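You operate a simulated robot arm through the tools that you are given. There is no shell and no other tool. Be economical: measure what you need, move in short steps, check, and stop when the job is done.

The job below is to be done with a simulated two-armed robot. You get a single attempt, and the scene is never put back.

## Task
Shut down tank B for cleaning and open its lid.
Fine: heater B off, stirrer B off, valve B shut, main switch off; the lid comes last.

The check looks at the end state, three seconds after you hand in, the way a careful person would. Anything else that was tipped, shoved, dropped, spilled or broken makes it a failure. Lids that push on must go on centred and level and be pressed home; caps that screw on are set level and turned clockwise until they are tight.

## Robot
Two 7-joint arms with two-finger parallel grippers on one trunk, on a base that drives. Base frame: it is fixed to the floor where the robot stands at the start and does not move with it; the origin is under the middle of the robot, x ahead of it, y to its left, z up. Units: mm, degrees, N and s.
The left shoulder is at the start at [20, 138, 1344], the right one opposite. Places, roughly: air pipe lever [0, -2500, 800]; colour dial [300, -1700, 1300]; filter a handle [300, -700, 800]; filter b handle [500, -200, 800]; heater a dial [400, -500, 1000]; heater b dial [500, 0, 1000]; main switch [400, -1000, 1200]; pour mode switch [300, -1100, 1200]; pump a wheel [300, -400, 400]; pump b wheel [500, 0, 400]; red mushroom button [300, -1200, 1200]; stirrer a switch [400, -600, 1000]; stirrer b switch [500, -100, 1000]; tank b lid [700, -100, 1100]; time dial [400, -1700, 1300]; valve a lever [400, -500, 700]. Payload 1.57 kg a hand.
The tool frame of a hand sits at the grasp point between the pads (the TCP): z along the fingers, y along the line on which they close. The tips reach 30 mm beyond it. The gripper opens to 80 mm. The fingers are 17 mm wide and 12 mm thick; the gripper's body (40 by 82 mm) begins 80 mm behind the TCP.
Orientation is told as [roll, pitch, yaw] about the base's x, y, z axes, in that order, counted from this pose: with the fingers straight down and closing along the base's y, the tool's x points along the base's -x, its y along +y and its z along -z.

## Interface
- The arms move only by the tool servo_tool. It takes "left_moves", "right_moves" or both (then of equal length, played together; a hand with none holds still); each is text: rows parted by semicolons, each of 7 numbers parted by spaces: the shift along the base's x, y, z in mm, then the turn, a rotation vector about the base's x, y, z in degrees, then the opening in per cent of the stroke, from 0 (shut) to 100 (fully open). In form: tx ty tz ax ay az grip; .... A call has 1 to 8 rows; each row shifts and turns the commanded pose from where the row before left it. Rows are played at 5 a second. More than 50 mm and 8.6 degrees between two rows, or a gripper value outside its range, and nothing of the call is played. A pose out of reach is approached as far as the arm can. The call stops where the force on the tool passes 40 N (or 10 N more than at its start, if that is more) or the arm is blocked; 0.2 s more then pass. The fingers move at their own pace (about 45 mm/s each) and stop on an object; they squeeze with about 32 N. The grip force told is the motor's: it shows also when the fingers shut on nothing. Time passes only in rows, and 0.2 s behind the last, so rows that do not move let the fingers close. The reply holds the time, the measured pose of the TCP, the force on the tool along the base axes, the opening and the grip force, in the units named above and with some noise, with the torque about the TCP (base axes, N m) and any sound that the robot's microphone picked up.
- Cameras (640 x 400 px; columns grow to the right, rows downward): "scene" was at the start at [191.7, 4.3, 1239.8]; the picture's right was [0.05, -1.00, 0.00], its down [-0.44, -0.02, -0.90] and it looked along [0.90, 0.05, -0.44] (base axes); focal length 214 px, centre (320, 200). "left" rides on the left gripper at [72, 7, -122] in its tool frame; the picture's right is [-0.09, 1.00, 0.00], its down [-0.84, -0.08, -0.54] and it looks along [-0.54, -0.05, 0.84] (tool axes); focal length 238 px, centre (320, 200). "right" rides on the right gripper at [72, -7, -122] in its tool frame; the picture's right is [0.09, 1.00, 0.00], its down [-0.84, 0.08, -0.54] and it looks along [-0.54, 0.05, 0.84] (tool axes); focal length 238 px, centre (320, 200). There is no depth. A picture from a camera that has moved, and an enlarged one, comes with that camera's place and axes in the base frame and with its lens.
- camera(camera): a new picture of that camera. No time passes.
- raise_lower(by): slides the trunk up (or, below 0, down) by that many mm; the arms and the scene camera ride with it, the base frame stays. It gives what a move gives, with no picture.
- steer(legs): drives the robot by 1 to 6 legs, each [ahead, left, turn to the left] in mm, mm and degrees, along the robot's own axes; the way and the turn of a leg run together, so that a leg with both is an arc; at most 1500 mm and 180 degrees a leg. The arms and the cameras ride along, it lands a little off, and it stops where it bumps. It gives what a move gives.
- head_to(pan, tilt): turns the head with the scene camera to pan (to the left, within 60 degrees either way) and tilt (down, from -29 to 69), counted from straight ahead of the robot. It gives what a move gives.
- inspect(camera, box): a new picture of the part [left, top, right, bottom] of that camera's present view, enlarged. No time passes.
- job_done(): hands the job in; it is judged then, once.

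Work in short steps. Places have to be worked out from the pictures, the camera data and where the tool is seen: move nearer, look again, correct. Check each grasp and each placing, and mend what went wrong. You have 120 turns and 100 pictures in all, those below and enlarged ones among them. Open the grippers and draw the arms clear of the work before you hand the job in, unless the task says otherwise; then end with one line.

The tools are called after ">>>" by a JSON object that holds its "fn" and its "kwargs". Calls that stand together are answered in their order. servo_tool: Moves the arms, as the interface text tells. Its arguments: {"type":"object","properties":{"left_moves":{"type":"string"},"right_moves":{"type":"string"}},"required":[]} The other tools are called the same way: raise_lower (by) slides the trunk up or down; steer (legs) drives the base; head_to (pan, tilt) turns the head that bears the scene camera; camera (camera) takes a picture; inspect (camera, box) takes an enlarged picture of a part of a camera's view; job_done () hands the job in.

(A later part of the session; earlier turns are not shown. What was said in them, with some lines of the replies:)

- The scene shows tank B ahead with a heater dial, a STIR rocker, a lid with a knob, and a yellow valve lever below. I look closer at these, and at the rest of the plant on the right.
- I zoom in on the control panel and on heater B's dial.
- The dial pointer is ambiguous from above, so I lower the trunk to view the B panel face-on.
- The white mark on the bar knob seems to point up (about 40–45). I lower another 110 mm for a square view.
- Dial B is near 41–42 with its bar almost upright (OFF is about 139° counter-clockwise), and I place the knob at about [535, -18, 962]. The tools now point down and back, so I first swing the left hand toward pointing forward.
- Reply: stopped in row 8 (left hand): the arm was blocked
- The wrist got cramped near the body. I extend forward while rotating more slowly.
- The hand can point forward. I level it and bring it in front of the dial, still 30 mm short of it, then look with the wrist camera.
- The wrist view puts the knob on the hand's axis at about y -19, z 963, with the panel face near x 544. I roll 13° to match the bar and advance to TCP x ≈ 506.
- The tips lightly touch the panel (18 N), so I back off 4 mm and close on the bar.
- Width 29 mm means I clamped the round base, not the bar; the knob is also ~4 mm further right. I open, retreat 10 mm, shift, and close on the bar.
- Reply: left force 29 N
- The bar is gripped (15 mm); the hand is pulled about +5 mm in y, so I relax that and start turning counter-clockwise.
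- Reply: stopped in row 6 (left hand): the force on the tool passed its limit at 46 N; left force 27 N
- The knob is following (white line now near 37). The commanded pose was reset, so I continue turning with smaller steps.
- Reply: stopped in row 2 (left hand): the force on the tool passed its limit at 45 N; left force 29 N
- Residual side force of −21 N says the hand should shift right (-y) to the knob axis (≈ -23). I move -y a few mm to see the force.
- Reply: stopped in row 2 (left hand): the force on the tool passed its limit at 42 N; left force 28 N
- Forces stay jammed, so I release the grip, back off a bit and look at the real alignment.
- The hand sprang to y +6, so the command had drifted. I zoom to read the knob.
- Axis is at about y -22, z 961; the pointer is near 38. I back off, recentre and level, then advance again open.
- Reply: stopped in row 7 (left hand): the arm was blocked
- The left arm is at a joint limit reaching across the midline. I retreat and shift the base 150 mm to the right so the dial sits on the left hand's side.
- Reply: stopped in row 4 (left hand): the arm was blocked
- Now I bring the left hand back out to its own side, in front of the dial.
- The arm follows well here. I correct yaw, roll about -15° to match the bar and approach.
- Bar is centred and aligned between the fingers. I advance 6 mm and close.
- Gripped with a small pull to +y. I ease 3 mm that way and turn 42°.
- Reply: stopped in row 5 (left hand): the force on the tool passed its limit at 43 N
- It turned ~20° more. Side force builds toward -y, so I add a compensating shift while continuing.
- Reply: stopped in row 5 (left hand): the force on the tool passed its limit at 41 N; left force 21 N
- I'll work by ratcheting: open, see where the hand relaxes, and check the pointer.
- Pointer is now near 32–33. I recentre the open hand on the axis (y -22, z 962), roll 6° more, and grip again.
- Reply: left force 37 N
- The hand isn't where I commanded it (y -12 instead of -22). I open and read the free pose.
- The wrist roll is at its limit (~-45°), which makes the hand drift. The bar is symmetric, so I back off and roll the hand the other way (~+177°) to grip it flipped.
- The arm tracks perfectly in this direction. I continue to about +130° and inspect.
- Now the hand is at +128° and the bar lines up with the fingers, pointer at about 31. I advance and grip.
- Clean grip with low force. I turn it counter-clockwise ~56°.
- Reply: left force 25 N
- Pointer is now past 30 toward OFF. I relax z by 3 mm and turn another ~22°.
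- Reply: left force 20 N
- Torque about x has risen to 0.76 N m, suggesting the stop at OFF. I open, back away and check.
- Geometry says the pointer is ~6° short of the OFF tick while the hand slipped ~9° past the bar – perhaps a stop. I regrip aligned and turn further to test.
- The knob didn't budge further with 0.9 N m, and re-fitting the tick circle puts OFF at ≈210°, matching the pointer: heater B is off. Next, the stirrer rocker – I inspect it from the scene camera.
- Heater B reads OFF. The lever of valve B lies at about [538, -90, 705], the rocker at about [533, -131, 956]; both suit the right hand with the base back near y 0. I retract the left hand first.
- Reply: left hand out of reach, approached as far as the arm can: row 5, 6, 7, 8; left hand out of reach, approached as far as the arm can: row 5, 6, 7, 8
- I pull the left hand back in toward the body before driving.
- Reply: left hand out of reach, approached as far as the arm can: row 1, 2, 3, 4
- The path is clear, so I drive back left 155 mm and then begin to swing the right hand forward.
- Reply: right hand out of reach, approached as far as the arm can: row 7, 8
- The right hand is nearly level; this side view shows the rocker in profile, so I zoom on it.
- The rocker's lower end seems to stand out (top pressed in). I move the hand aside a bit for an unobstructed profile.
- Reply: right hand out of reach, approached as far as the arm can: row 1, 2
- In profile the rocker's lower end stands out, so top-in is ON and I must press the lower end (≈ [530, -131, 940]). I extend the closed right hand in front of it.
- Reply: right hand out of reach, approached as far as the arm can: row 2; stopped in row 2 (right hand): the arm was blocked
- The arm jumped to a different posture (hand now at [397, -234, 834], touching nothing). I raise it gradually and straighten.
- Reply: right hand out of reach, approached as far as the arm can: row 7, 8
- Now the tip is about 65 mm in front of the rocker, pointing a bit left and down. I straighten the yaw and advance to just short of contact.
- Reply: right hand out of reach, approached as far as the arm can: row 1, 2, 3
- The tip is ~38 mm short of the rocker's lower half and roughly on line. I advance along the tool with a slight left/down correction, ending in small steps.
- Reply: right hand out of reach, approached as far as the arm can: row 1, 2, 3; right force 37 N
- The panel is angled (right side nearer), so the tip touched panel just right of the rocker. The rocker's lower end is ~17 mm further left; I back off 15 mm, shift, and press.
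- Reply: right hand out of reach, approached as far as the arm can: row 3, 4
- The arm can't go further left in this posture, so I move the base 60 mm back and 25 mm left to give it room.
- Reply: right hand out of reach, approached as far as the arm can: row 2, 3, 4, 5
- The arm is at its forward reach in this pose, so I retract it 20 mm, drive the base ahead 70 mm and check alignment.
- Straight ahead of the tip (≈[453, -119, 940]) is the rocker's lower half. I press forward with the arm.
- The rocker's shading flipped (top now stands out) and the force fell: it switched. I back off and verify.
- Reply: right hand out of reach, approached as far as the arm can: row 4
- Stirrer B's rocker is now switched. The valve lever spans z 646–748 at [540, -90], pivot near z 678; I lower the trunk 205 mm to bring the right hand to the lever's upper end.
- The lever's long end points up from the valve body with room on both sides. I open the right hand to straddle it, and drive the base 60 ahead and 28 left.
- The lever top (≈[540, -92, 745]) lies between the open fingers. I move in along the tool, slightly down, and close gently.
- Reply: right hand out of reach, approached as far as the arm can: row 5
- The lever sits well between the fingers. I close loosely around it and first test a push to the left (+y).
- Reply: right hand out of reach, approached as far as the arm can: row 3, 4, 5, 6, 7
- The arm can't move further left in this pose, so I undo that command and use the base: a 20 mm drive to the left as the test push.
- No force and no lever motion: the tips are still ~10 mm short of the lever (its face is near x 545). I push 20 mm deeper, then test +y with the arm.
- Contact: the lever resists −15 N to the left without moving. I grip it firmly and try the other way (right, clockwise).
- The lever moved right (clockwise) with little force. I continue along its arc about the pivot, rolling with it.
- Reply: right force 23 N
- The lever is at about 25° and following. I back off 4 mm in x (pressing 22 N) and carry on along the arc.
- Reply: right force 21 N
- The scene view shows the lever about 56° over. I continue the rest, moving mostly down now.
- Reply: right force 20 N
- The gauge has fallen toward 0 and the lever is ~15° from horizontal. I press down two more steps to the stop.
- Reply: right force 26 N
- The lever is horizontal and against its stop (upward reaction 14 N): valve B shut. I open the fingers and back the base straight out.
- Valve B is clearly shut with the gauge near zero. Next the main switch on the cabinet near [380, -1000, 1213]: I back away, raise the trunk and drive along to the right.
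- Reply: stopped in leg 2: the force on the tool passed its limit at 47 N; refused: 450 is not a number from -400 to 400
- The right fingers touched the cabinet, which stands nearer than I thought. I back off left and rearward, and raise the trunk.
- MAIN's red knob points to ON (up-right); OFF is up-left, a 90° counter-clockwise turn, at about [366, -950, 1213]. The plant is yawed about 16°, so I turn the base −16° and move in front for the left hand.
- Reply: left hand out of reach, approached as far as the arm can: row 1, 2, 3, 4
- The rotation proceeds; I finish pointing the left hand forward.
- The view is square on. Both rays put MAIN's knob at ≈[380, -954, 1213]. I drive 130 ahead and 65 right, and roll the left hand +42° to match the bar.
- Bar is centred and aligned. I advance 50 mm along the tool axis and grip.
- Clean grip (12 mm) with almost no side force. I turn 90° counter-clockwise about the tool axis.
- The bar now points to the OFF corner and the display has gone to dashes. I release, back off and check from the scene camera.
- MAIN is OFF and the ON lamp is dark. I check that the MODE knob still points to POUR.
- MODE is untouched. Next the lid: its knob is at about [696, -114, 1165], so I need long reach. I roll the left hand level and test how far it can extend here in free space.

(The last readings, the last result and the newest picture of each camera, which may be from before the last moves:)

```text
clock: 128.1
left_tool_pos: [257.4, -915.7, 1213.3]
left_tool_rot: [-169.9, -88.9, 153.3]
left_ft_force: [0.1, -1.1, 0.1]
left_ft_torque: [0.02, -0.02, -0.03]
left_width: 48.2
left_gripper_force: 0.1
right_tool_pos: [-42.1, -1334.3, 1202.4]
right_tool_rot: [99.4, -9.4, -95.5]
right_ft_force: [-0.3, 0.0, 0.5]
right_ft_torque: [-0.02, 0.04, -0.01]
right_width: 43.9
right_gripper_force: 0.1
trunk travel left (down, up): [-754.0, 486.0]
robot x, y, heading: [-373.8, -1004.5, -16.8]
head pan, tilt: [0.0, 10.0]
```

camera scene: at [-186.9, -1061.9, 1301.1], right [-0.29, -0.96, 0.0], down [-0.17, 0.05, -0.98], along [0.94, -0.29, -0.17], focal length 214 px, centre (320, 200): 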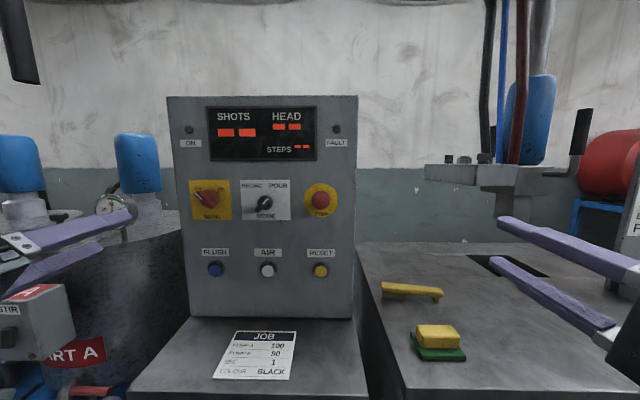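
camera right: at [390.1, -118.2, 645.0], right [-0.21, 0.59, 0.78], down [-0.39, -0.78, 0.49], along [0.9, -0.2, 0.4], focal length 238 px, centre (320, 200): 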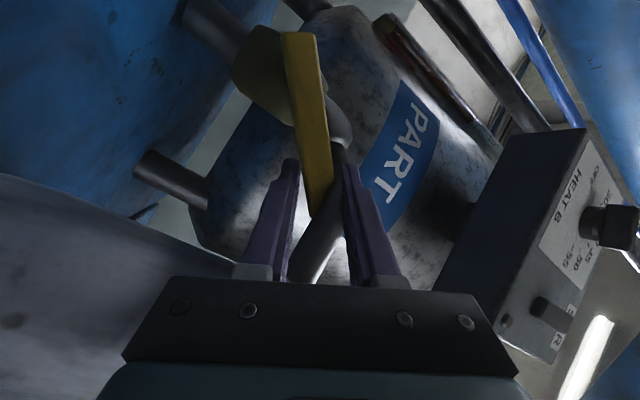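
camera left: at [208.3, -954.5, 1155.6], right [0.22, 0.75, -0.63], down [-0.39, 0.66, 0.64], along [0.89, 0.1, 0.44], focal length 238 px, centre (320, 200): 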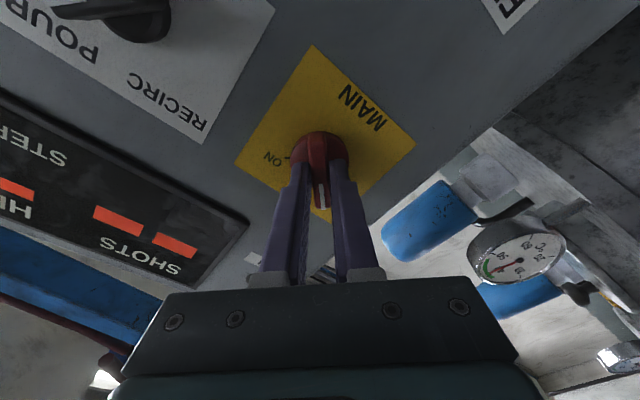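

The left arm reaches at least 578 mm ahead, enough. I retract both hands and drive leftwards along the plant to tank B.

>>> {"fn": "servo_tool", "kwargs": {"left_moves": "-28 8 0 0 0 0 60; -28 8 0 0 0 0 60; -28 8 0 0 0 0 60; -28 8 0 0 0 0 60; -28 8 0 0 0 0 60; 0 0 0 0 0 0 60", "right_moves": "-20 6 5 0 0 0 0; -20 6 5 0 0 0 0; -20 6 5 0 0 0 0; -20 6 5 0 0 0 0; -20 6 5 0 0 0 0; 0 0 0 0 0 0 0"}}

>>> {"fn": "steer", "kwargs": {"legs": [[0, 470, 0], [0, 468, 0]]}}

>>> {"fn": "camera", "kwargs": {"camera": "scene"}}

```text
clock: 129.5
left_tool_pos: [114.6, -874.7, 1212.3]
left_tool_rot: [-168.8, -88.9, 152.3]
left_ft_force: [0.3, 1.5, -1.1]
left_ft_torque: [-0.03, 0.0, 0.02]
left_width: 48.0
left_gripper_force: 0.0
right_tool_pos: [-143.3, -1303.4, 1227.3]
right_tool_rot: [99.4, -9.5, -95.3]
right_ft_force: [0.4, -0.4, 0.0]
right_ft_torque: [0.0, -0.03, 0.0]
right_width: 0.0
right_gripper_force: 21.1
trunk travel left (down, up): [-754.0, 486.0]
robot x, y, heading: [-376.6, -1006.5, -17.0]
head pan, tilt: [0.0, 10.0]
```

```text
clock: 134.7
left_tool_pos: [380.6, 32.2, 1212.4]
left_tool_rot: [-168.3, -88.9, 152.5]
left_ft_force: [-0.8, 0.5, 0.5]
left_ft_torque: [-0.01, 0.01, -0.02]
left_width: 48.1
left_gripper_force: 0.1
right_tool_pos: [125.5, -399.4, 1227.3]
right_tool_rot: [99.5, -9.4, -94.7]
right_ft_force: [-0.1, 0.4, 0.0]
right_ft_torque: [-0.01, -0.01, 0.0]
right_width: 0.0
right_gripper_force: 21.4
trunk travel left (down, up): [-754.0, 486.0]
robot x, y, heading: [-103.5, -104.1, -16.2]
head pan, tilt: [0.0, 10.0]
```

```text
14 pictures are left
camera scene: at [79.7, -157.8, 1301.1], right [-0.28, -0.96, 0.0], down [-0.17, 0.05, -0.98], along [0.95, -0.28, -0.17], focal length 214 px, centre (320, 200)
```

scene: 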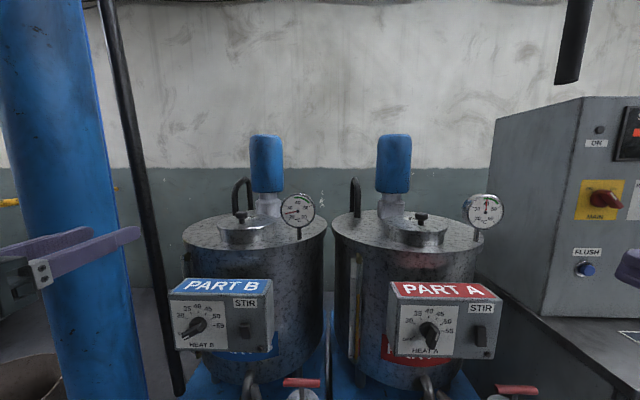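

Good square view of both tanks; B's rocker clearly differs from A's. I zoom on lid B to see how it opens.

>>> {"fn": "inspect", "kwargs": {"camera": "scene", "box": [180, 170, 330, 260]}}

```text
4.27 times, centred on (255, 215) of scene
camera zoom: at [79.7, -157.8, 1301.1], right [-0.28, -0.96, 0.0], down [-0.17, 0.05, -0.98], along [0.95, -0.28, -0.17], focal length 915 px, centre (597, 136)
```

zoom: 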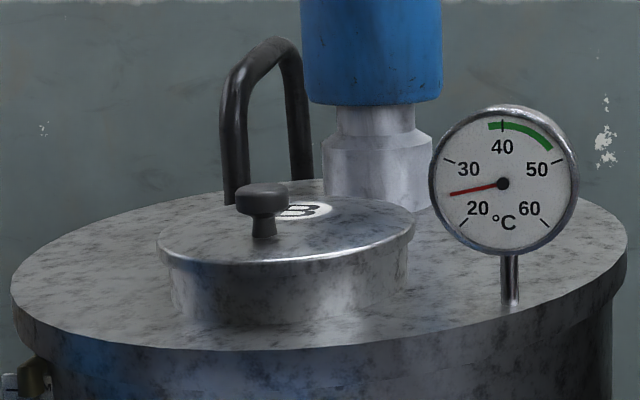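

The lid has a mushroom knob toward its front side, so it may be hinged at the back. I drive 130 ahead, bring the left hand level with the knob, and look with the wrist camera.

>>> {"fn": "steer", "kwargs": {"legs": [[130, 0, 0]]}}

>>> {"fn": "servo_tool", "kwargs": {"left_moves": "12 -40 0 0 0 0 60; 12 -40 0 0 0 0 60; 28 -8 0 0 0 0 60; 28 -8 0 0 0 0 60; 0 0 0 0 0 0 60"}}

>>> {"fn": "camera", "kwargs": {"camera": "left"}}

>>> {"fn": "camera", "kwargs": {"camera": "scene"}}

```text
clock: 136.0
left_tool_pos: [502.8, -2.2, 1213.5]
left_tool_rot: [-168.0, -89.1, 152.3]
left_ft_force: [-0.1, -0.4, -0.5]
left_ft_torque: [-0.02, 0.01, -0.04]
left_width: 47.9
left_gripper_force: 0.1
right_tool_pos: [249.1, -435.0, 1226.8]
right_tool_rot: [99.5, -9.4, -94.7]
right_ft_force: [0.1, 0.1, 0.4]
right_ft_torque: [-0.02, -0.01, -0.02]
right_width: 0.0
right_gripper_force: 21.4
trunk travel left (down, up): [-754.0, 486.0]
robot x, y, heading: [20.2, -140.2, -16.2]
head pan, tilt: [0.0, 10.0]
```

```text
clock: 137.2
left_tool_pos: [583.9, -98.2, 1213.1]
left_tool_rot: [-168.2, -89.0, 152.4]
left_ft_force: [0.2, -0.9, -0.5]
left_ft_torque: [0.02, 0.0, 0.02]
left_width: 48.4
left_gripper_force: 0.2
right_tool_pos: [250.8, -435.4, 1227.9]
right_tool_rot: [99.5, -9.4, -94.7]
right_ft_force: [0.2, 0.0, -0.6]
right_ft_torque: [-0.02, 0.0, -0.01]
right_width: 0.0
right_gripper_force: 20.8
trunk travel left (down, up): [-754.0, 486.0]
robot x, y, heading: [15.0, -138.8, -16.2]
head pan, tilt: [0.0, 10.0]
```

```text
12 pictures are left
camera left: at [470.0, -60.9, 1139.0], right [0.27, 0.96, 0.09], down [-0.56, 0.08, 0.83], along [0.79, -0.27, 0.55], focal length 238 px, centre (320, 200)
```

left: 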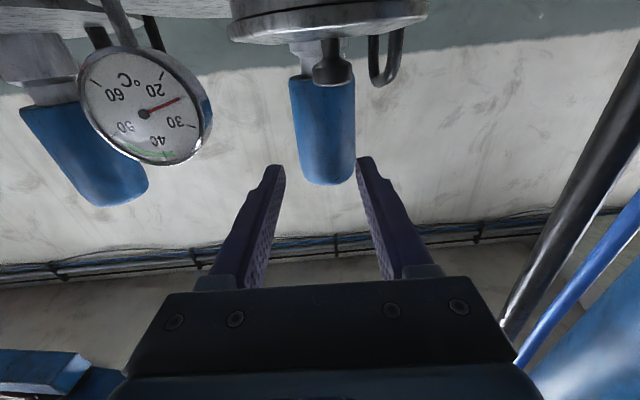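

```text
11 pictures are left
camera scene: at [203.4, -193.5, 1301.1], right [-0.28, -0.96, 0.0], down [-0.17, 0.05, -0.98], along [0.95, -0.27, -0.17], focal length 214 px, centre (320, 200)
```

scene: 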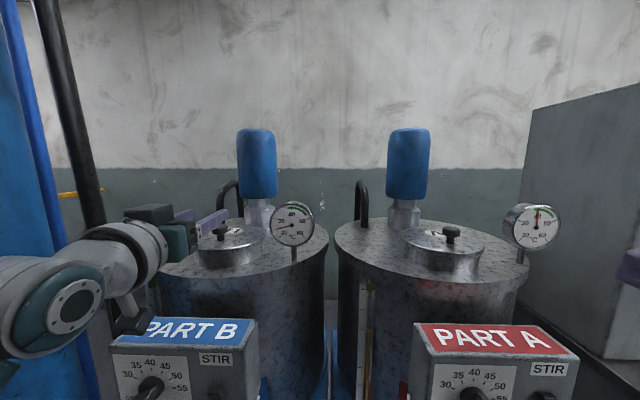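

The knob (head z 1153–1168) is at ≈[677, -110, 1160], clearly toward the front of the lid, so the lid is hinged behind. I pitch the hand 45° down so it clears the tank rim and the lifting lid, and move above the knob.

>>> {"fn": "servo_tool", "kwargs": {"left_moves": "6 -1 0 2.24 7.68 0 60; 6 -1 0 2.24 7.68 0 60; 6 -1 0 2.24 7.68 0 60; 6 -1 0 2.24 7.68 0 60; 6 -1 0 2.24 7.68 0 60; 6 -1 0 1.5 5 0 60; 0 0 0 0 0 0 60"}}

>>> {"fn": "servo_tool", "kwargs": {"left_moves": "16 -2 -5 0 0 0 60; 16 -2 -4 0 0 0 60; 12 -1 -4 0 0 0 60; 0 0 0 0 0 0 60"}}

>>> {"fn": "camera", "kwargs": {"camera": "left"}}

```text
clock: 138.8
left_tool_pos: [619.7, -105.1, 1211.8]
left_tool_rot: [0.3, -45.8, -15.9]
left_ft_force: [-0.7, 0.4, 0.2]
left_ft_torque: [0.01, -0.01, 0.02]
left_width: 48.0
left_gripper_force: 0.0
right_tool_pos: [250.0, -434.9, 1228.5]
right_tool_rot: [99.6, -9.4, -94.6]
right_ft_force: [0.2, -0.6, 0.2]
right_ft_torque: [-0.02, -0.02, 0.02]
right_width: 0.4
right_gripper_force: 21.4
trunk travel left (down, up): [-754.0, 486.0]
robot x, y, heading: [15.6, -138.7, -16.1]
head pan, tilt: [0.0, 10.0]
```

```text
clock: 139.8
left_tool_pos: [662.9, -109.3, 1198.8]
left_tool_rot: [0.3, -45.8, -15.9]
left_ft_force: [0.1, -0.3, 0.6]
left_ft_torque: [-0.04, -0.01, 0.0]
left_width: 48.1
left_gripper_force: 0.0
right_tool_pos: [250.0, -435.6, 1228.2]
right_tool_rot: [99.4, -9.5, -94.7]
right_ft_force: [-0.8, 0.0, -0.5]
right_ft_torque: [0.02, -0.01, 0.03]
right_width: 0.0
right_gripper_force: 22.1
trunk travel left (down, up): [-754.0, 486.0]
robot x, y, heading: [21.2, -137.3, -16.1]
head pan, tilt: [0.0, 10.0]
```

```text
10 pictures are left
camera left: at [532.7, -66.9, 1234.0], right [0.33, 0.94, 0.07], down [0.17, -0.13, 0.98], along [0.93, -0.31, -0.2], focal length 238 px, centre (320, 200)
```

left: 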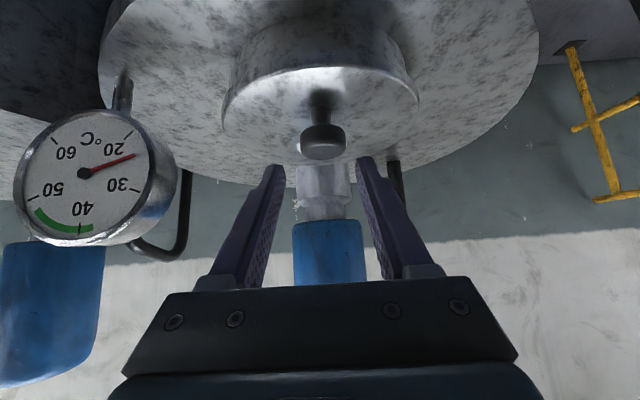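

The knob is centred between the fingers as computed. I lower around it and close.

>>> {"fn": "servo_tool", "kwargs": {"left_moves": "3 0.5 -10 0 0 0 75; 3 0 -10 0 0 0 75; 3 0 -8 0 0 0 75; 0 0 0 0 0 0 75; 0 0 0 0 0 0 0; 0 0 0 0 0 0 0; 0 0 0 0 0 0 0"}}

>>> {"fn": "camera", "kwargs": {"camera": "left"}}

```text
clock: 141.4
left_tool_pos: [672.1, -108.7, 1172.1]
left_tool_rot: [0.3, -45.8, -16.1]
left_ft_force: [2.6, 3.7, -1.0]
left_ft_torque: [-0.07, -0.07, 0.1]
left_width: 31.8
left_gripper_force: 24.8
right_tool_pos: [249.7, -435.0, 1227.3]
right_tool_rot: [99.4, -9.4, -94.8]
right_ft_force: [-0.1, -0.4, 0.6]
right_ft_torque: [-0.01, 0.02, -0.01]
right_width: 0.0
right_gripper_force: 21.4
trunk travel left (down, up): [-754.0, 486.0]
robot x, y, heading: [17.7, -142.1, -16.3]
head pan, tilt: [0.0, 10.0]
```

```text
9 pictures are left
camera left: at [542.2, -66.1, 1206.0], right [0.33, 0.94, 0.07], down [0.17, -0.13, 0.98], along [0.93, -0.31, -0.2], focal length 238 px, centre (320, 200)
```

left: 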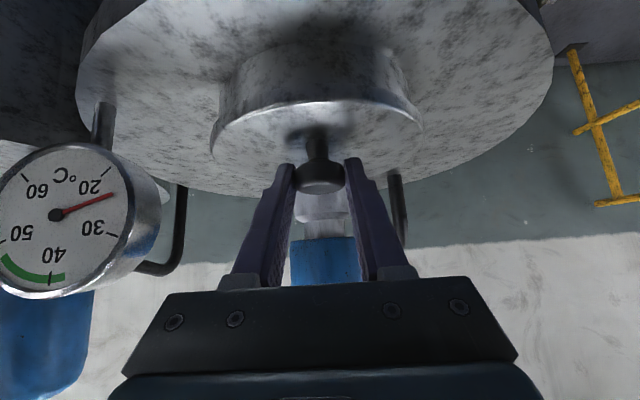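

Firmly gripping the knob head (32 mm). I lift gently along the expected arc and read the force.

>>> {"fn": "servo_tool", "kwargs": {"left_moves": "1 0 8 0 0 0 0; 2 -0.5 8 0 0 0 0; 3 -1 8 0 0 0 0; 4 -1 8 0 0 0 0; 4 -1 8 0 0 0 0; 0 0 0 0 0 0 0"}}

>>> {"fn": "camera", "kwargs": {"camera": "scene"}}

```text
clock: 142.8
left_tool_pos: [682.6, -112.5, 1210.0]
left_tool_rot: [0.3, -45.6, -16.1]
left_ft_force: [17.6, -2.2, -23.4]
left_ft_torque: [0.59, 0.54, -0.02]
left_width: 31.4
left_gripper_force: 40.3
left hand out of reach, approached as far as the arm can: row 5
right_tool_pos: [250.0, -436.5, 1226.0]
right_tool_rot: [99.5, -9.4, -94.7]
right_ft_force: [0.4, -0.7, 1.2]
right_ft_torque: [0.0, 0.02, 0.0]
right_width: 0.0
right_gripper_force: 21.7
trunk travel left (down, up): [-754.0, 486.0]
robot x, y, heading: [13.8, -140.4, -16.3]
head pan, tilt: [0.0, 10.0]
```

```text
8 pictures are left
camera scene: at [203.0, -193.8, 1300.8], right [-0.28, -0.96, 0.0], down [-0.17, 0.05, -0.98], along [0.95, -0.27, -0.17], focal length 214 px, centre (320, 200)
```

scene: 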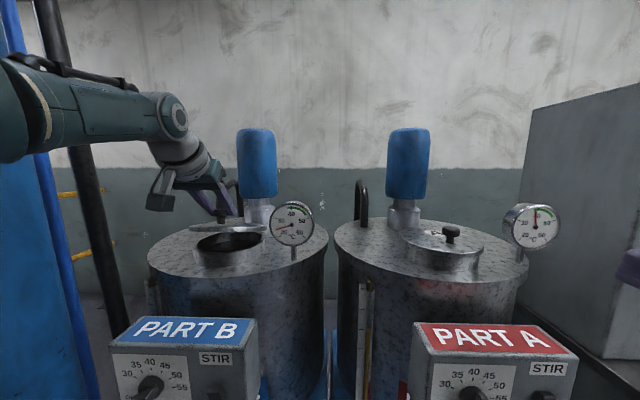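

The lid is opening; there's a forward pull of 18 N toward the hinge. I zoom in to see its tilt.

>>> {"fn": "inspect", "kwargs": {"camera": "scene", "box": [150, 160, 330, 270]}}

```text
3.56 times, centred on (240, 215) of scene
camera zoom: at [203.0, -193.8, 1300.8], right [-0.28, -0.96, 0.0], down [-0.17, 0.05, -0.98], along [0.95, -0.27, -0.17], focal length 763 px, centre (604, 147)
```

zoom: 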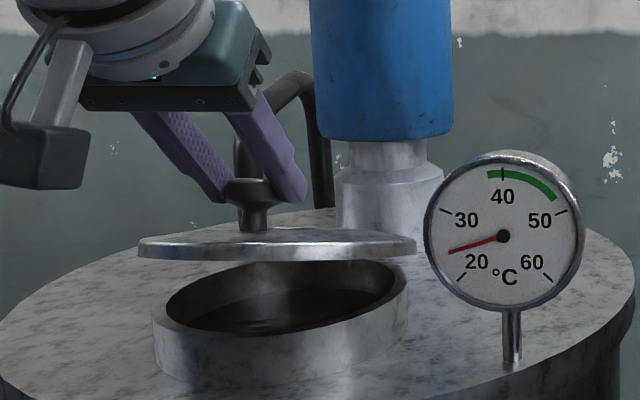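

The lid is hinged at the back and tilted ~17°, but the arm is at its reach limit. I lower it back gently, release, and drive closer before repeating.

>>> {"fn": "servo_tool", "kwargs": {"left_moves": "-4 1 -8 0 0 0 0; -4 1 -8 0 0 0 0; -3 1 -8 0 0 0 0; -2 0.5 -8 0 0 0 0; -1 0 -6 0 0 0 0; 0 0 -2 0 0 0 0; 0 0 0 0 0 0 75; 0 0 0 0 0 0 75"}}

>>> {"fn": "servo_tool", "kwargs": {"left_moves": "-3 1 15 0 0 0 75; -3 1 15 0 0 0 75; -20 6 5 0 0 0 75; -28 8 0 0 0 0 75; -28 8 0 0 0 0 75; -28 8 0 0 0 0 75; 0 0 0 0 0 0 75"}}

>>> {"fn": "steer", "kwargs": {"legs": [[60, 0, 0], [60, 0, 0]]}}

```text
clock: 144.6
left_tool_pos: [669.3, -108.9, 1171.2]
left_tool_rot: [0.3, -45.7, -16.0]
left_ft_force: [0.4, -0.5, 0.4]
left_ft_torque: [-0.03, 0.03, -0.03]
left_width: 60.1
left_gripper_force: 0.1
right_tool_pos: [249.3, -436.0, 1226.7]
right_tool_rot: [99.5, -9.4, -94.7]
right_ft_force: [0.0, 0.0, -0.1]
right_ft_torque: [-0.01, -0.03, -0.01]
right_width: 0.0
right_gripper_force: 21.0
trunk travel left (down, up): [-754.0, 486.0]
robot x, y, heading: [16.0, -142.7, -16.2]
head pan, tilt: [0.0, 10.0]
```

```text
clock: 146.2
left_tool_pos: [558.1, -76.1, 1205.6]
left_tool_rot: [0.2, -45.7, -16.1]
left_ft_force: [0.5, -0.2, -0.4]
left_ft_torque: [-0.01, -0.02, 0.02]
left_width: 59.9
left_gripper_force: 0.0
right_tool_pos: [250.3, -434.6, 1227.9]
right_tool_rot: [99.5, -9.4, -94.7]
right_ft_force: [-0.3, 0.1, -0.1]
right_ft_torque: [0.0, 0.0, 0.02]
right_width: 0.0
right_gripper_force: 21.1
trunk travel left (down, up): [-754.0, 486.0]
robot x, y, heading: [17.5, -137.5, -16.1]
head pan, tilt: [0.0, 10.0]
```

```text
clock: 147.7
left_tool_pos: [674.1, -109.4, 1206.4]
left_tool_rot: [0.4, -45.9, -15.9]
left_ft_force: [0.2, -0.1, 0.4]
left_ft_torque: [-0.03, 0.0, 0.01]
left_width: 60.0
left_gripper_force: 0.0
right_tool_pos: [364.7, -468.8, 1227.1]
right_tool_rot: [99.5, -9.4, -94.7]
right_ft_force: [0.2, -0.1, -0.2]
right_ft_torque: [-0.01, -0.03, 0.0]
right_width: 0.1
right_gripper_force: 21.6
trunk travel left (down, up): [-754.0, 486.0]
robot x, y, heading: [135.7, -174.0, -16.2]
head pan, tilt: [0.0, 10.0]
```

No bump, and the hand is right above the knob. I drive 35 mm more, return over the knob, lower and grip.

>>> {"fn": "steer", "kwargs": {"legs": [[35, 0, 0]]}}

>>> {"fn": "servo_tool", "kwargs": {"left_moves": "-19 5 0 0 0 0 75; -19 5 0 0 0 0 75; 0 0 0 0 0 0 75"}}

>>> {"fn": "camera", "kwargs": {"camera": "left"}}

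```text
clock: 148.6
left_tool_pos: [706.2, -119.1, 1206.0]
left_tool_rot: [0.3, -45.9, -16.0]
left_ft_force: [0.2, -0.4, 0.1]
left_ft_torque: [-0.02, 0.01, -0.02]
left_width: 60.0
left_gripper_force: 0.1
right_tool_pos: [397.9, -478.4, 1227.4]
right_tool_rot: [99.5, -9.4, -94.7]
right_ft_force: [-0.7, 0.6, -0.2]
right_ft_torque: [0.02, -0.02, -0.01]
right_width: 0.0
right_gripper_force: 22.0
trunk travel left (down, up): [-754.0, 486.0]
robot x, y, heading: [165.5, -181.3, -16.4]
head pan, tilt: [0.0, 10.0]
```

```text
clock: 149.4
left_tool_pos: [668.6, -110.0, 1207.1]
left_tool_rot: [0.3, -45.7, -15.9]
left_ft_force: [0.6, -0.6, -0.3]
left_ft_torque: [0.02, -0.01, 0.01]
left_width: 60.0
left_gripper_force: 0.0
right_tool_pos: [396.8, -478.4, 1227.7]
right_tool_rot: [99.6, -9.4, -94.7]
right_ft_force: [0.1, -0.6, -0.4]
right_ft_torque: [0.0, 0.01, -0.01]
right_width: 0.2
right_gripper_force: 21.5
trunk travel left (down, up): [-754.0, 486.0]
robot x, y, heading: [165.8, -181.0, -16.5]
head pan, tilt: [0.0, 10.0]
```

```text
6 pictures are left
camera left: at [538.6, -66.1, 1241.4], right [0.33, 0.94, 0.07], down [0.17, -0.13, 0.98], along [0.93, -0.31, -0.2], focal length 238 px, centre (320, 200)
```

left: 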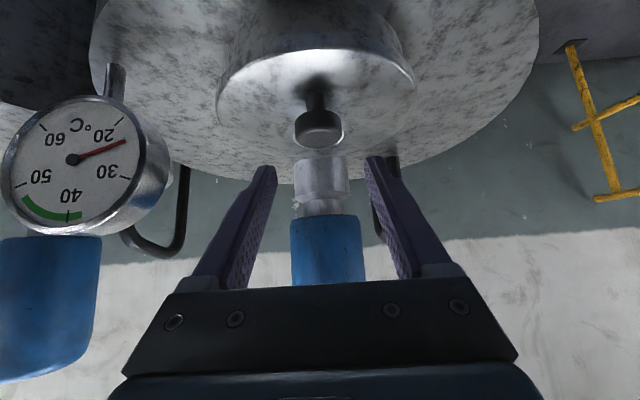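

Aligned again. I lower 35 mm, grip, and lift the first 20°.

>>> {"fn": "servo_tool", "kwargs": {"left_moves": "1 0 -12 0 0 0 75; 1 0 -12 0 0 0 75; 0 0 -11 0 0 0 75; 0 0 0 0 0 0 0; 0 0 0 0 0 0 0; 0 0 0 0 0 0 0; 0 0 0 0 0 0 0"}}

>>> {"fn": "servo_tool", "kwargs": {"left_moves": "1 0 8 0 0 0 0; 2 -0.5 9 0 0 0 0; 3 -1 9 0 0 0 0; 5 -1.5 10 0 0 0 0; 6 -2 9 0 0 0 0; 0 0 0 0 0 0 0"}}

```text
clock: 151.0
left_tool_pos: [671.3, -107.8, 1170.8]
left_tool_rot: [0.4, -45.7, -16.0]
left_ft_force: [3.1, 1.9, -2.8]
left_ft_torque: [-0.09, -0.08, 0.16]
left_width: 31.5
left_gripper_force: 34.9
right_tool_pos: [399.3, -477.7, 1226.7]
right_tool_rot: [99.5, -9.4, -94.7]
right_ft_force: [0.9, 0.6, -0.1]
right_ft_torque: [-0.03, -0.02, 0.0]
right_width: 0.1
right_gripper_force: 21.3
trunk travel left (down, up): [-754.0, 486.0]
robot x, y, heading: [167.7, -181.8, -16.0]
head pan, tilt: [0.0, 10.0]
```

```text
clock: 152.4
left_tool_pos: [685.3, -113.8, 1215.9]
left_tool_rot: [0.3, -45.4, -15.9]
left_ft_force: [-10.1, 4.0, -8.1]
left_ft_torque: [0.57, 1.31, 0.03]
left_width: 31.8
left_gripper_force: 40.5
right_tool_pos: [396.2, -477.1, 1226.5]
right_tool_rot: [99.3, -9.4, -94.6]
right_ft_force: [-0.2, 0.3, 0.3]
right_ft_torque: [0.02, 0.0, 0.02]
right_width: 0.1
right_gripper_force: 21.7
trunk travel left (down, up): [-754.0, 486.0]
robot x, y, heading: [162.0, -181.4, -16.1]
head pan, tilt: [0.0, 10.0]
```

It lifts well; the pads resist the pivoting (1.4 N m), so I let the tool pitch partly with the lid while continuing the arc.

>>> {"fn": "servo_tool", "kwargs": {"left_moves": "4 -1 9 1.4 4.8 0 0; 6.5 -2 9 1.1 3.8 0 0; 7.5 -2 9 1.1 3.8 0 0; 8 -2.3 8 1.1 3.8 0 0; 0 0 0 0 0 0 0"}}

>>> {"fn": "camera", "kwargs": {"camera": "scene"}}

```text
clock: 153.6
left_tool_pos: [713.0, -122.6, 1248.8]
left_tool_rot: [0.3, -28.6, -16.0]
left_ft_force: [17.9, -8.3, -31.9]
left_ft_torque: [0.41, -0.15, -0.33]
left_width: 31.5
left_gripper_force: 40.9
right_tool_pos: [397.0, -479.9, 1227.5]
right_tool_rot: [99.4, -9.5, -94.7]
right_ft_force: [0.1, 0.2, -0.4]
right_ft_torque: [-0.03, 0.0, 0.02]
right_width: 0.0
right_gripper_force: 21.2
trunk travel left (down, up): [-754.0, 486.0]
robot x, y, heading: [165.3, -185.0, -16.2]
head pan, tilt: [0.0, 10.0]
```

```text
5 pictures are left
camera scene: at [351.0, -237.3, 1300.8], right [-0.28, -0.96, 0.0], down [-0.17, 0.05, -0.98], along [0.95, -0.27, -0.17], focal length 214 px, centre (320, 200)
```

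scene: 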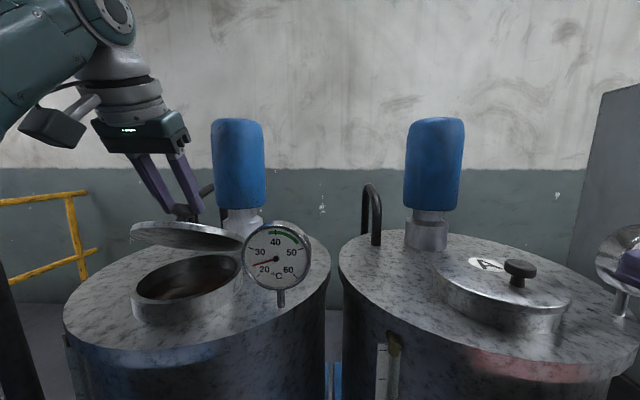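

The lid is at ~40°. Forces point to the hinge, so I move more forward than up for the next stretch.

>>> {"fn": "servo_tool", "kwargs": {"left_moves": "10 -3 3 0.8 2.9 0 0; 10 -3 5 0.8 2.9 0 0; 10 -3 6 0.8 2.9 0 0; 10 -3 5 0.8 2.9 0 0; 0 0 0 0 0 0 0"}}

```text
clock: 154.8
left_tool_pos: [736.3, -129.8, 1249.6]
left_tool_rot: [-0.5, -15.4, -15.9]
left_ft_force: [-15.9, -15.2, 29.6]
left_ft_torque: [-0.14, -0.57, -0.41]
left_width: 32.1
left_gripper_force: 40.6
left hand out of reach, approached as far as the arm can: row 4
right_tool_pos: [398.1, -479.5, 1228.6]
right_tool_rot: [99.4, -9.6, -94.7]
right_ft_force: [0.3, 0.1, 0.1]
right_ft_torque: [-0.01, 0.02, -0.02]
right_width: 0.0
right_gripper_force: 21.2
trunk travel left (down, up): [-754.0, 486.0]
robot x, y, heading: [168.7, -181.4, -16.3]
head pan, tilt: [0.0, 10.0]
```

The arm is limited upward here, so I raise the trunk 20 mm to follow the arc.

>>> {"fn": "raise_lower", "kwargs": {"by": 20}}

>>> {"fn": "servo_tool", "kwargs": {"left_moves": "6 -2 2 0 0 0 0; 6 -2 2 0.8 2.9 0 0; 0 0 0 0 0 0 0"}}

```text
clock: 155.5
left_tool_pos: [732.3, -128.1, 1261.6]
left_tool_rot: [-0.3, -14.3, -15.8]
left_ft_force: [5.4, -17.3, -31.6]
left_ft_torque: [0.23, 0.29, -0.36]
left_width: 31.9
left_gripper_force: 40.1
right_tool_pos: [396.8, -480.6, 1247.3]
right_tool_rot: [99.3, -9.6, -94.6]
right_ft_force: [0.4, 0.7, 0.7]
right_ft_torque: [-0.01, -0.03, 0.0]
right_width: 0.1
right_gripper_force: 21.6
trunk travel left (down, up): [-774.0, 466.0]
robot x, y, heading: [166.0, -181.7, -16.2]
head pan, tilt: [0.0, 10.0]
```

```text
clock: 156.3
left_tool_pos: [721.6, -125.8, 1257.5]
left_tool_rot: [-0.3, -10.8, -16.0]
left_ft_force: [-8.1, -15.2, 19.2]
left_ft_torque: [-0.44, -1.08, -0.43]
left_width: 32.2
left_gripper_force: 40.9
left hand out of reach, approached as far as the arm can: row 1, 2
right_tool_pos: [398.3, -480.0, 1248.4]
right_tool_rot: [99.4, -9.5, -94.6]
right_ft_force: [0.2, 0.7, 0.7]
right_ft_torque: [0.01, -0.02, -0.02]
right_width: 0.0
right_gripper_force: 21.0
trunk travel left (down, up): [-774.0, 466.0]
robot x, y, heading: [169.0, -181.1, -16.2]
head pan, tilt: [0.0, 10.0]
```

The tool is now too steep and loses reach. I pitch it back by ~25° (the knob pivots in the pads), then continue forward.

>>> {"fn": "servo_tool", "kwargs": {"left_moves": "0 0 0 -1.7 -5.8 0 0; 0 0 1 -1.7 -5.8 0 0; 0 0 1 -1.7 -5.8 0 0; 0 0 1 -1.7 -5.8 0 0; 0 0 0 0 0 0 0"}}

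>>> {"fn": "servo_tool", "kwargs": {"left_moves": "6 -2 4 0 0 0 0; 6 -2 4 0 0 0 0; 6 -2 3 0 0 0 0; 0 0 0 0 0 0 0"}}

```text
clock: 157.5
left_tool_pos: [730.3, -121.6, 1286.7]
left_tool_rot: [0.2, -38.1, -15.7]
left_ft_force: [-4.7, 5.4, 5.8]
left_ft_torque: [0.07, 0.11, 0.0]
left_width: 0.0
left_gripper_force: 21.7
right_tool_pos: [398.0, -477.8, 1247.4]
right_tool_rot: [99.6, -9.4, -94.7]
right_ft_force: [-0.1, 0.2, -0.7]
right_ft_torque: [-0.01, 0.03, -0.02]
right_width: 0.2
right_gripper_force: 21.2
trunk travel left (down, up): [-774.0, 466.0]
robot x, y, heading: [164.6, -181.3, -16.1]
head pan, tilt: [0.0, 10.0]
```

```text
clock: 158.5
left_tool_pos: [747.2, -130.3, 1297.4]
left_tool_rot: [0.0, -38.0, -15.8]
left_ft_force: [-0.4, 0.0, -0.3]
left_ft_torque: [0.01, 0.0, 0.0]
left_width: 0.0
left_gripper_force: 21.4
right_tool_pos: [399.0, -477.5, 1247.3]
right_tool_rot: [99.4, -9.4, -94.7]
right_ft_force: [-0.5, -0.1, 0.0]
right_ft_torque: [0.0, 0.01, -0.04]
right_width: 0.0
right_gripper_force: 21.4
trunk travel left (down, up): [-774.0, 466.0]
robot x, y, heading: [168.0, -183.3, -16.0]
head pan, tilt: [0.0, 10.0]
```

The knob slipped out and the fingers are shut. I look whether the lid stayed up.

>>> {"fn": "camera", "kwargs": {"camera": "scene"}}

```text
4 pictures are left
camera scene: at [351.6, -236.5, 1321.0], right [-0.28, -0.96, 0.0], down [-0.17, 0.05, -0.98], along [0.95, -0.27, -0.17], focal length 214 px, centre (320, 200)
```

scene: 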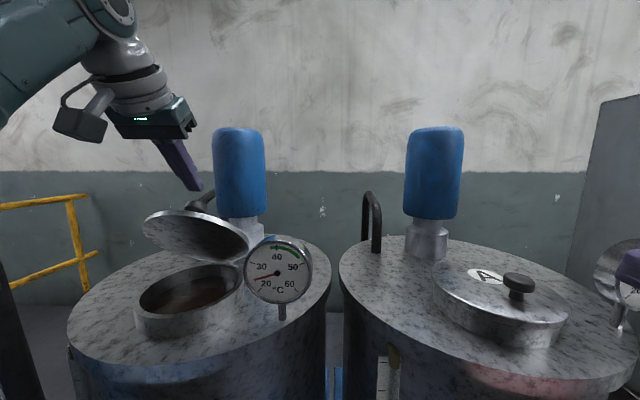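

The lid holds itself at ~50° by friction. I lift the hand clear, draw it back, level it, and will push the lid's underside further back with closed fingers.

>>> {"fn": "servo_tool", "kwargs": {"left_moves": "0 0 25 0 0 0 0; -5 1 20 0 0 0 0; -29 8 0 0 0 0 0; -29 8 0 0 0 0 0; -29 8 0 0 0 0 0; -29 8 0 0 0 0 0; -29 8 0 0 0 0 0; 0 0 0 0 0 0 0"}}

>>> {"fn": "servo_tool", "kwargs": {"left_moves": "0 0 -12 -2 -6.9 0 0; 0 0 -14 -2 -6.9 0 0; 0 0 -15 -2 -6.9 0 0; 0 0 -16 -2 -6.9 0 0; 0 0 -17 -2 -6.9 0 0; 0 0 -17 -1.5 -5 0 0; 0 0 -10 0 0 0 0; 0 0 0 0 0 0 0"}}

```text
clock: 160.0
left_tool_pos: [620.9, -79.6, 1286.7]
left_tool_rot: [2.7, -25.1, -12.1]
left_ft_force: [0.5, 0.3, -0.2]
left_ft_torque: [0.0, -0.02, 0.01]
left_width: 0.1
left_gripper_force: 21.7
right_tool_pos: [399.2, -479.7, 1247.0]
right_tool_rot: [99.4, -9.5, -94.7]
right_ft_force: [0.1, 0.3, -0.2]
right_ft_torque: [0.0, 0.01, 0.01]
right_width: 0.0
right_gripper_force: 21.0
trunk travel left (down, up): [-774.0, 466.0]
robot x, y, heading: [165.8, -185.6, -16.3]
head pan, tilt: [0.0, 10.0]
stopped in row 7 (left hand): the arm was blocked; the commanded pose is now the measured one
```

```text
clock: 161.8
left_tool_pos: [619.1, -81.0, 1186.7]
left_tool_rot: [-3.9, -66.1, -7.1]
left_ft_force: [1.1, 0.1, -0.6]
left_ft_torque: [-0.01, 0.0, -0.01]
left_width: 0.1
left_gripper_force: 21.2
right_tool_pos: [398.7, -478.6, 1247.4]
right_tool_rot: [99.5, -9.4, -94.6]
right_ft_force: [-0.4, 0.2, -0.6]
right_ft_torque: [0.0, 0.02, 0.02]
right_width: 0.0
right_gripper_force: 21.4
trunk travel left (down, up): [-774.0, 466.0]
robot x, y, heading: [163.6, -178.6, -16.1]
head pan, tilt: [0.0, 10.0]
```

The hand is in front of and below the lid edge, though lower than planned (z 1187). I check the picture before pushing.

>>> {"fn": "camera", "kwargs": {"camera": "scene"}}

```text
3 pictures are left
camera scene: at [351.6, -236.5, 1321.1], right [-0.28, -0.96, 0.0], down [-0.17, 0.05, -0.98], along [0.95, -0.27, -0.17], focal length 214 px, centre (320, 200)
```

scene: 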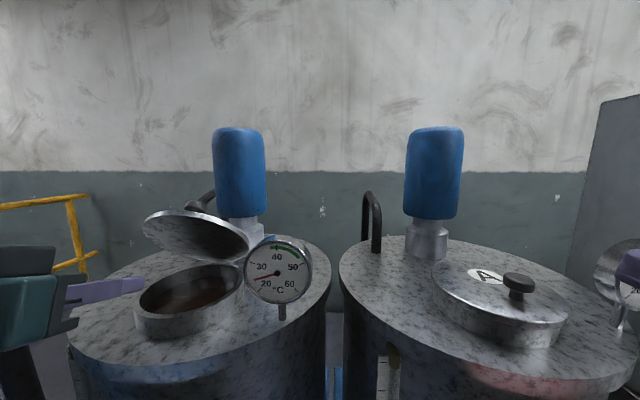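

Lid still at ~50°. I move the tip in under it, then start pushing along its arc.

>>> {"fn": "servo_tool", "kwargs": {"left_moves": "13.4 -6.6 10 0 0 0 0; 13.4 -6.6 10 0 0 0 0; 13.4 -6.6 10 0 0 0 0; 13.4 -6.6 10 0 0 0 0; 13.4 -6.6 10 0 0 0 0; 0 0 0 0 0 0 0"}}

>>> {"fn": "servo_tool", "kwargs": {"left_moves": "6 -2 9 0 0 0 0; 6 -2 9 0 0 0 0; 6 -2 9 0 0 0 0; 6 -2 8 0 0 0 0; 6 -2 5 0 0 0 0; 6 -2 4 0 0 0 0; 0 0 0 0 0 0 0"}}

```text
clock: 163.2
left_tool_pos: [687.2, -115.5, 1236.5]
left_tool_rot: [-3.8, -66.0, -7.1]
left_ft_force: [-2.0, 1.5, -2.2]
left_ft_torque: [0.05, 0.06, 0.01]
left_width: 0.0
left_gripper_force: 21.1
right_tool_pos: [397.0, -477.4, 1247.5]
right_tool_rot: [99.4, -9.4, -94.7]
right_ft_force: [-0.1, 0.0, 0.2]
right_ft_torque: [0.03, 0.03, -0.02]
right_width: 0.1
right_gripper_force: 21.9
trunk travel left (down, up): [-774.0, 466.0]
robot x, y, heading: [164.9, -181.5, -16.2]
head pan, tilt: [0.0, 10.0]
```

```text
clock: 164.8
left_tool_pos: [723.4, -124.9, 1280.0]
left_tool_rot: [-4.1, -66.1, -7.1]
left_ft_force: [-1.2, 0.1, -2.0]
left_ft_torque: [0.04, 0.08, -0.04]
left_width: 0.0
left_gripper_force: 21.3
right_tool_pos: [398.5, -477.2, 1247.5]
right_tool_rot: [99.4, -9.4, -94.7]
right_ft_force: [-0.3, 0.3, -0.9]
right_ft_torque: [-0.01, 0.01, 0.02]
right_width: 0.0
right_gripper_force: 21.2
trunk travel left (down, up): [-774.0, 466.0]
robot x, y, heading: [168.5, -185.7, -16.3]
head pan, tilt: [0.0, 10.0]
```

Light contact and the geometry puts the lid near 65°. I keep pushing back past vertical.

>>> {"fn": "servo_tool", "kwargs": {"left_moves": "9 -2.6 4 0 0 0 0; 9 -2.6 4 0 0 0 0; 9 -2.6 3 0 0 0 0; 9 -2.6 2 0 0 0 0; 9 -2.6 1 0 0 0 0; 9 -2.6 0 0 0 0 0; 0 0 0 0 0 0 0"}}

>>> {"fn": "camera", "kwargs": {"camera": "scene"}}

```text
clock: 166.4
left_tool_pos: [777.4, -141.0, 1295.5]
left_tool_rot: [-4.0, -66.3, -7.0]
left_ft_force: [-0.3, 1.1, 1.7]
left_ft_torque: [-0.02, -0.05, 0.01]
left_width: 0.1
left_gripper_force: 21.9
right_tool_pos: [398.0, -478.5, 1247.4]
right_tool_rot: [99.5, -9.4, -94.7]
right_ft_force: [0.0, -0.1, 0.8]
right_ft_torque: [0.02, 0.0, -0.04]
right_width: 0.0
right_gripper_force: 21.2
trunk travel left (down, up): [-774.0, 466.0]
robot x, y, heading: [163.4, -184.3, -16.0]
head pan, tilt: [0.0, 10.0]
```

```text
2 pictures are left
camera scene: at [351.7, -236.4, 1321.1], right [-0.28, -0.96, 0.0], down [-0.17, 0.05, -0.98], along [0.95, -0.27, -0.17], focal length 214 px, centre (320, 200)
```

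scene: 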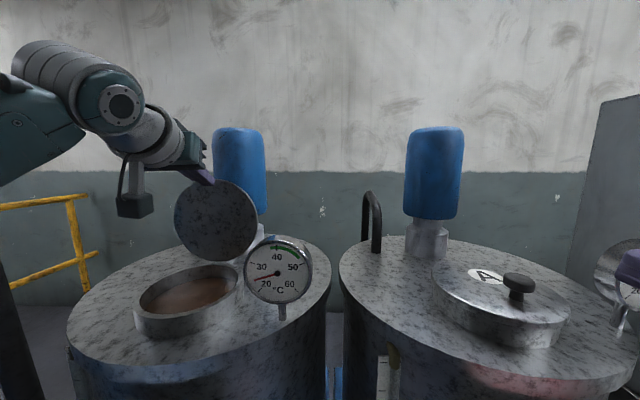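

The lid stands at ~80°, with my tip near its upper edge. I step back, lower 30 mm, and push a little further past vertical.

>>> {"fn": "servo_tool", "kwargs": {"left_moves": "-15 4 0 0 0 0 0; -5 1 -15 0 0 0 0; 0 0 -15 0 0 0 0; 9 -2.6 0 0 0 0 0; 9 -2.6 0 0 0 0 0; 9 -2.6 0 0 0 0 0; 9 -2.6 0 0 0 0 0; 0 0 0 0 0 0 0"}}

```text
clock: 168.2
left_tool_pos: [792.7, -147.0, 1263.6]
left_tool_rot: [-3.9, -66.1, -7.0]
left_ft_force: [-5.5, 2.2, -1.6]
left_ft_torque: [0.01, 0.01, -0.09]
left_width: 0.1
left_gripper_force: 21.3
right_tool_pos: [397.6, -478.3, 1247.1]
right_tool_rot: [99.4, -9.3, -94.7]
right_ft_force: [0.5, 0.4, 0.3]
right_ft_torque: [-0.05, 0.01, 0.05]
right_width: 0.1
right_gripper_force: 21.0
trunk travel left (down, up): [-774.0, 466.0]
robot x, y, heading: [167.4, -180.9, -16.3]
head pan, tilt: [0.0, 10.0]
```

Contact at 6 N, lid moving. One more small push, watching for the stop.

>>> {"fn": "servo_tool", "kwargs": {"left_moves": "8 -2.3 0 0 0 0 0; 8 -2.3 0 0 0 0 0; 0 0 0 0 0 0 0"}}

```text
clock: 168.6
left_tool_pos: [793.6, -147.1, 1263.4]
left_tool_rot: [-4.2, -66.0, -6.8]
left_ft_force: [-26.9, 6.7, 5.0]
left_ft_torque: [-0.05, -0.01, -0.23]
left_width: 0.0
left_gripper_force: 21.0
right_tool_pos: [395.3, -476.7, 1246.7]
right_tool_rot: [99.3, -9.5, -94.5]
right_ft_force: [-0.4, -0.8, 0.2]
right_ft_torque: [-0.02, 0.0, 0.01]
right_width: 0.0
right_gripper_force: 21.2
trunk travel left (down, up): [-774.0, 466.0]
robot x, y, heading: [164.3, -181.9, -16.2]
head pan, tilt: [0.0, 10.0]
stopped in row 1 (left hand): the force on the tool passed its limit at 53 N (the readings are from after the stop); the commanded pose is now the measured one
```

The lid is at its stop. I withdraw the hand straight back, open both grippers, and drive the robot away.

>>> {"fn": "servo_tool", "kwargs": {"left_moves": "-15 4 0 0 0 0 0; -25 7 0 0 0 0 0; -29 8 0 0 0 0 0; -29 8 0 0 0 0 0; -29 8 0 0 0 0 0; 0 0 0 0 0 0 0"}}

>>> {"fn": "steer", "kwargs": {"legs": [[-300, 0, 0]]}}

>>> {"fn": "servo_tool", "kwargs": {"left_moves": "0 0 0 0 0 0 60; 0 0 0 0 0 0 60; 0 0 0 0 0 0 60", "right_moves": "0 0 0 0 0 0 60; 0 0 0 0 0 0 60; 0 0 0 0 0 0 60"}}

>>> {"fn": "camera", "kwargs": {"camera": "scene"}}

```text
clock: 169.9
left_tool_pos: [667.0, -111.4, 1266.3]
left_tool_rot: [-4.1, -66.2, -6.9]
left_ft_force: [0.8, -0.5, -0.8]
left_ft_torque: [0.02, -0.03, 0.0]
left_width: 0.1
left_gripper_force: 21.0
right_tool_pos: [398.7, -478.5, 1248.6]
right_tool_rot: [99.5, -9.4, -94.6]
right_ft_force: [0.3, 0.1, -0.3]
right_ft_torque: [0.01, 0.03, 0.02]
right_width: 0.0
right_gripper_force: 20.9
trunk travel left (down, up): [-774.0, 466.0]
robot x, y, heading: [167.2, -184.0, -16.1]
head pan, tilt: [0.0, 10.0]
```

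```text
clock: 172.0
left_tool_pos: [384.5, -29.0, 1266.6]
left_tool_rot: [-4.2, -66.2, -6.6]
left_ft_force: [0.7, 0.6, 0.0]
left_ft_torque: [0.01, 0.01, 0.01]
left_width: 0.1
left_gripper_force: 21.7
right_tool_pos: [115.4, -395.3, 1247.5]
right_tool_rot: [99.5, -9.5, -94.5]
right_ft_force: [0.3, 0.9, -0.7]
right_ft_torque: [-0.01, -0.03, 0.01]
right_width: 0.1
right_gripper_force: 21.3
trunk travel left (down, up): [-774.0, 466.0]
robot x, y, heading: [-118.8, -101.5, -16.2]
head pan, tilt: [0.0, 10.0]
```

```text
clock: 172.8
left_tool_pos: [383.9, -29.8, 1265.5]
left_tool_rot: [-4.2, -66.3, -6.7]
left_ft_force: [1.0, 0.5, 0.1]
left_ft_torque: [0.02, 0.01, -0.05]
left_width: 48.0
left_gripper_force: 0.0
right_tool_pos: [114.2, -395.7, 1247.0]
right_tool_rot: [99.5, -9.4, -94.4]
right_ft_force: [0.5, -0.6, 0.3]
right_ft_torque: [0.03, -0.01, 0.04]
right_width: 48.0
right_gripper_force: 0.1
trunk travel left (down, up): [-774.0, 466.0]
robot x, y, heading: [-119.7, -100.2, -15.8]
head pan, tilt: [0.0, 10.0]
```

```text
1 pictures are left
camera scene: at [67.7, -154.2, 1321.1], right [-0.28, -0.96, 0.0], down [-0.17, 0.05, -0.98], along [0.95, -0.27, -0.17], focal length 214 px, centre (320, 200)
```

scene: 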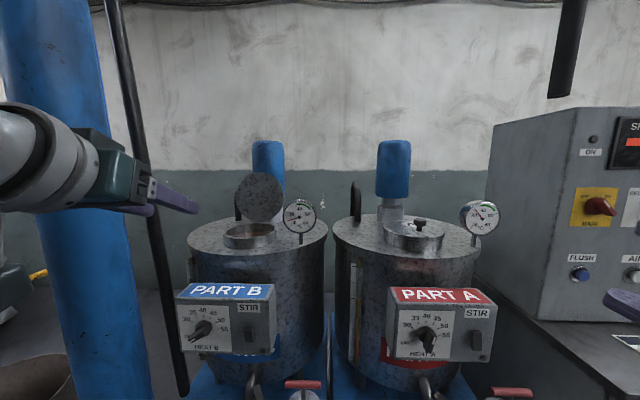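

The lid stands open on its own, the heater B dial is at OFF, rocker B is switched, the valve is shut and MAIN is off. Both hands are open and clear of the work, so I hand in.

>>> {"fn": "job_done", "kwargs": {}}

```text
The job is handed in.
```

Tank B is shut down: heater off, stirrer off, valve shut, main switch off, and its lid open. No indicator showed the stirrer's state: I read its rocker as off after pressing the lower end in, taking top-in as on.
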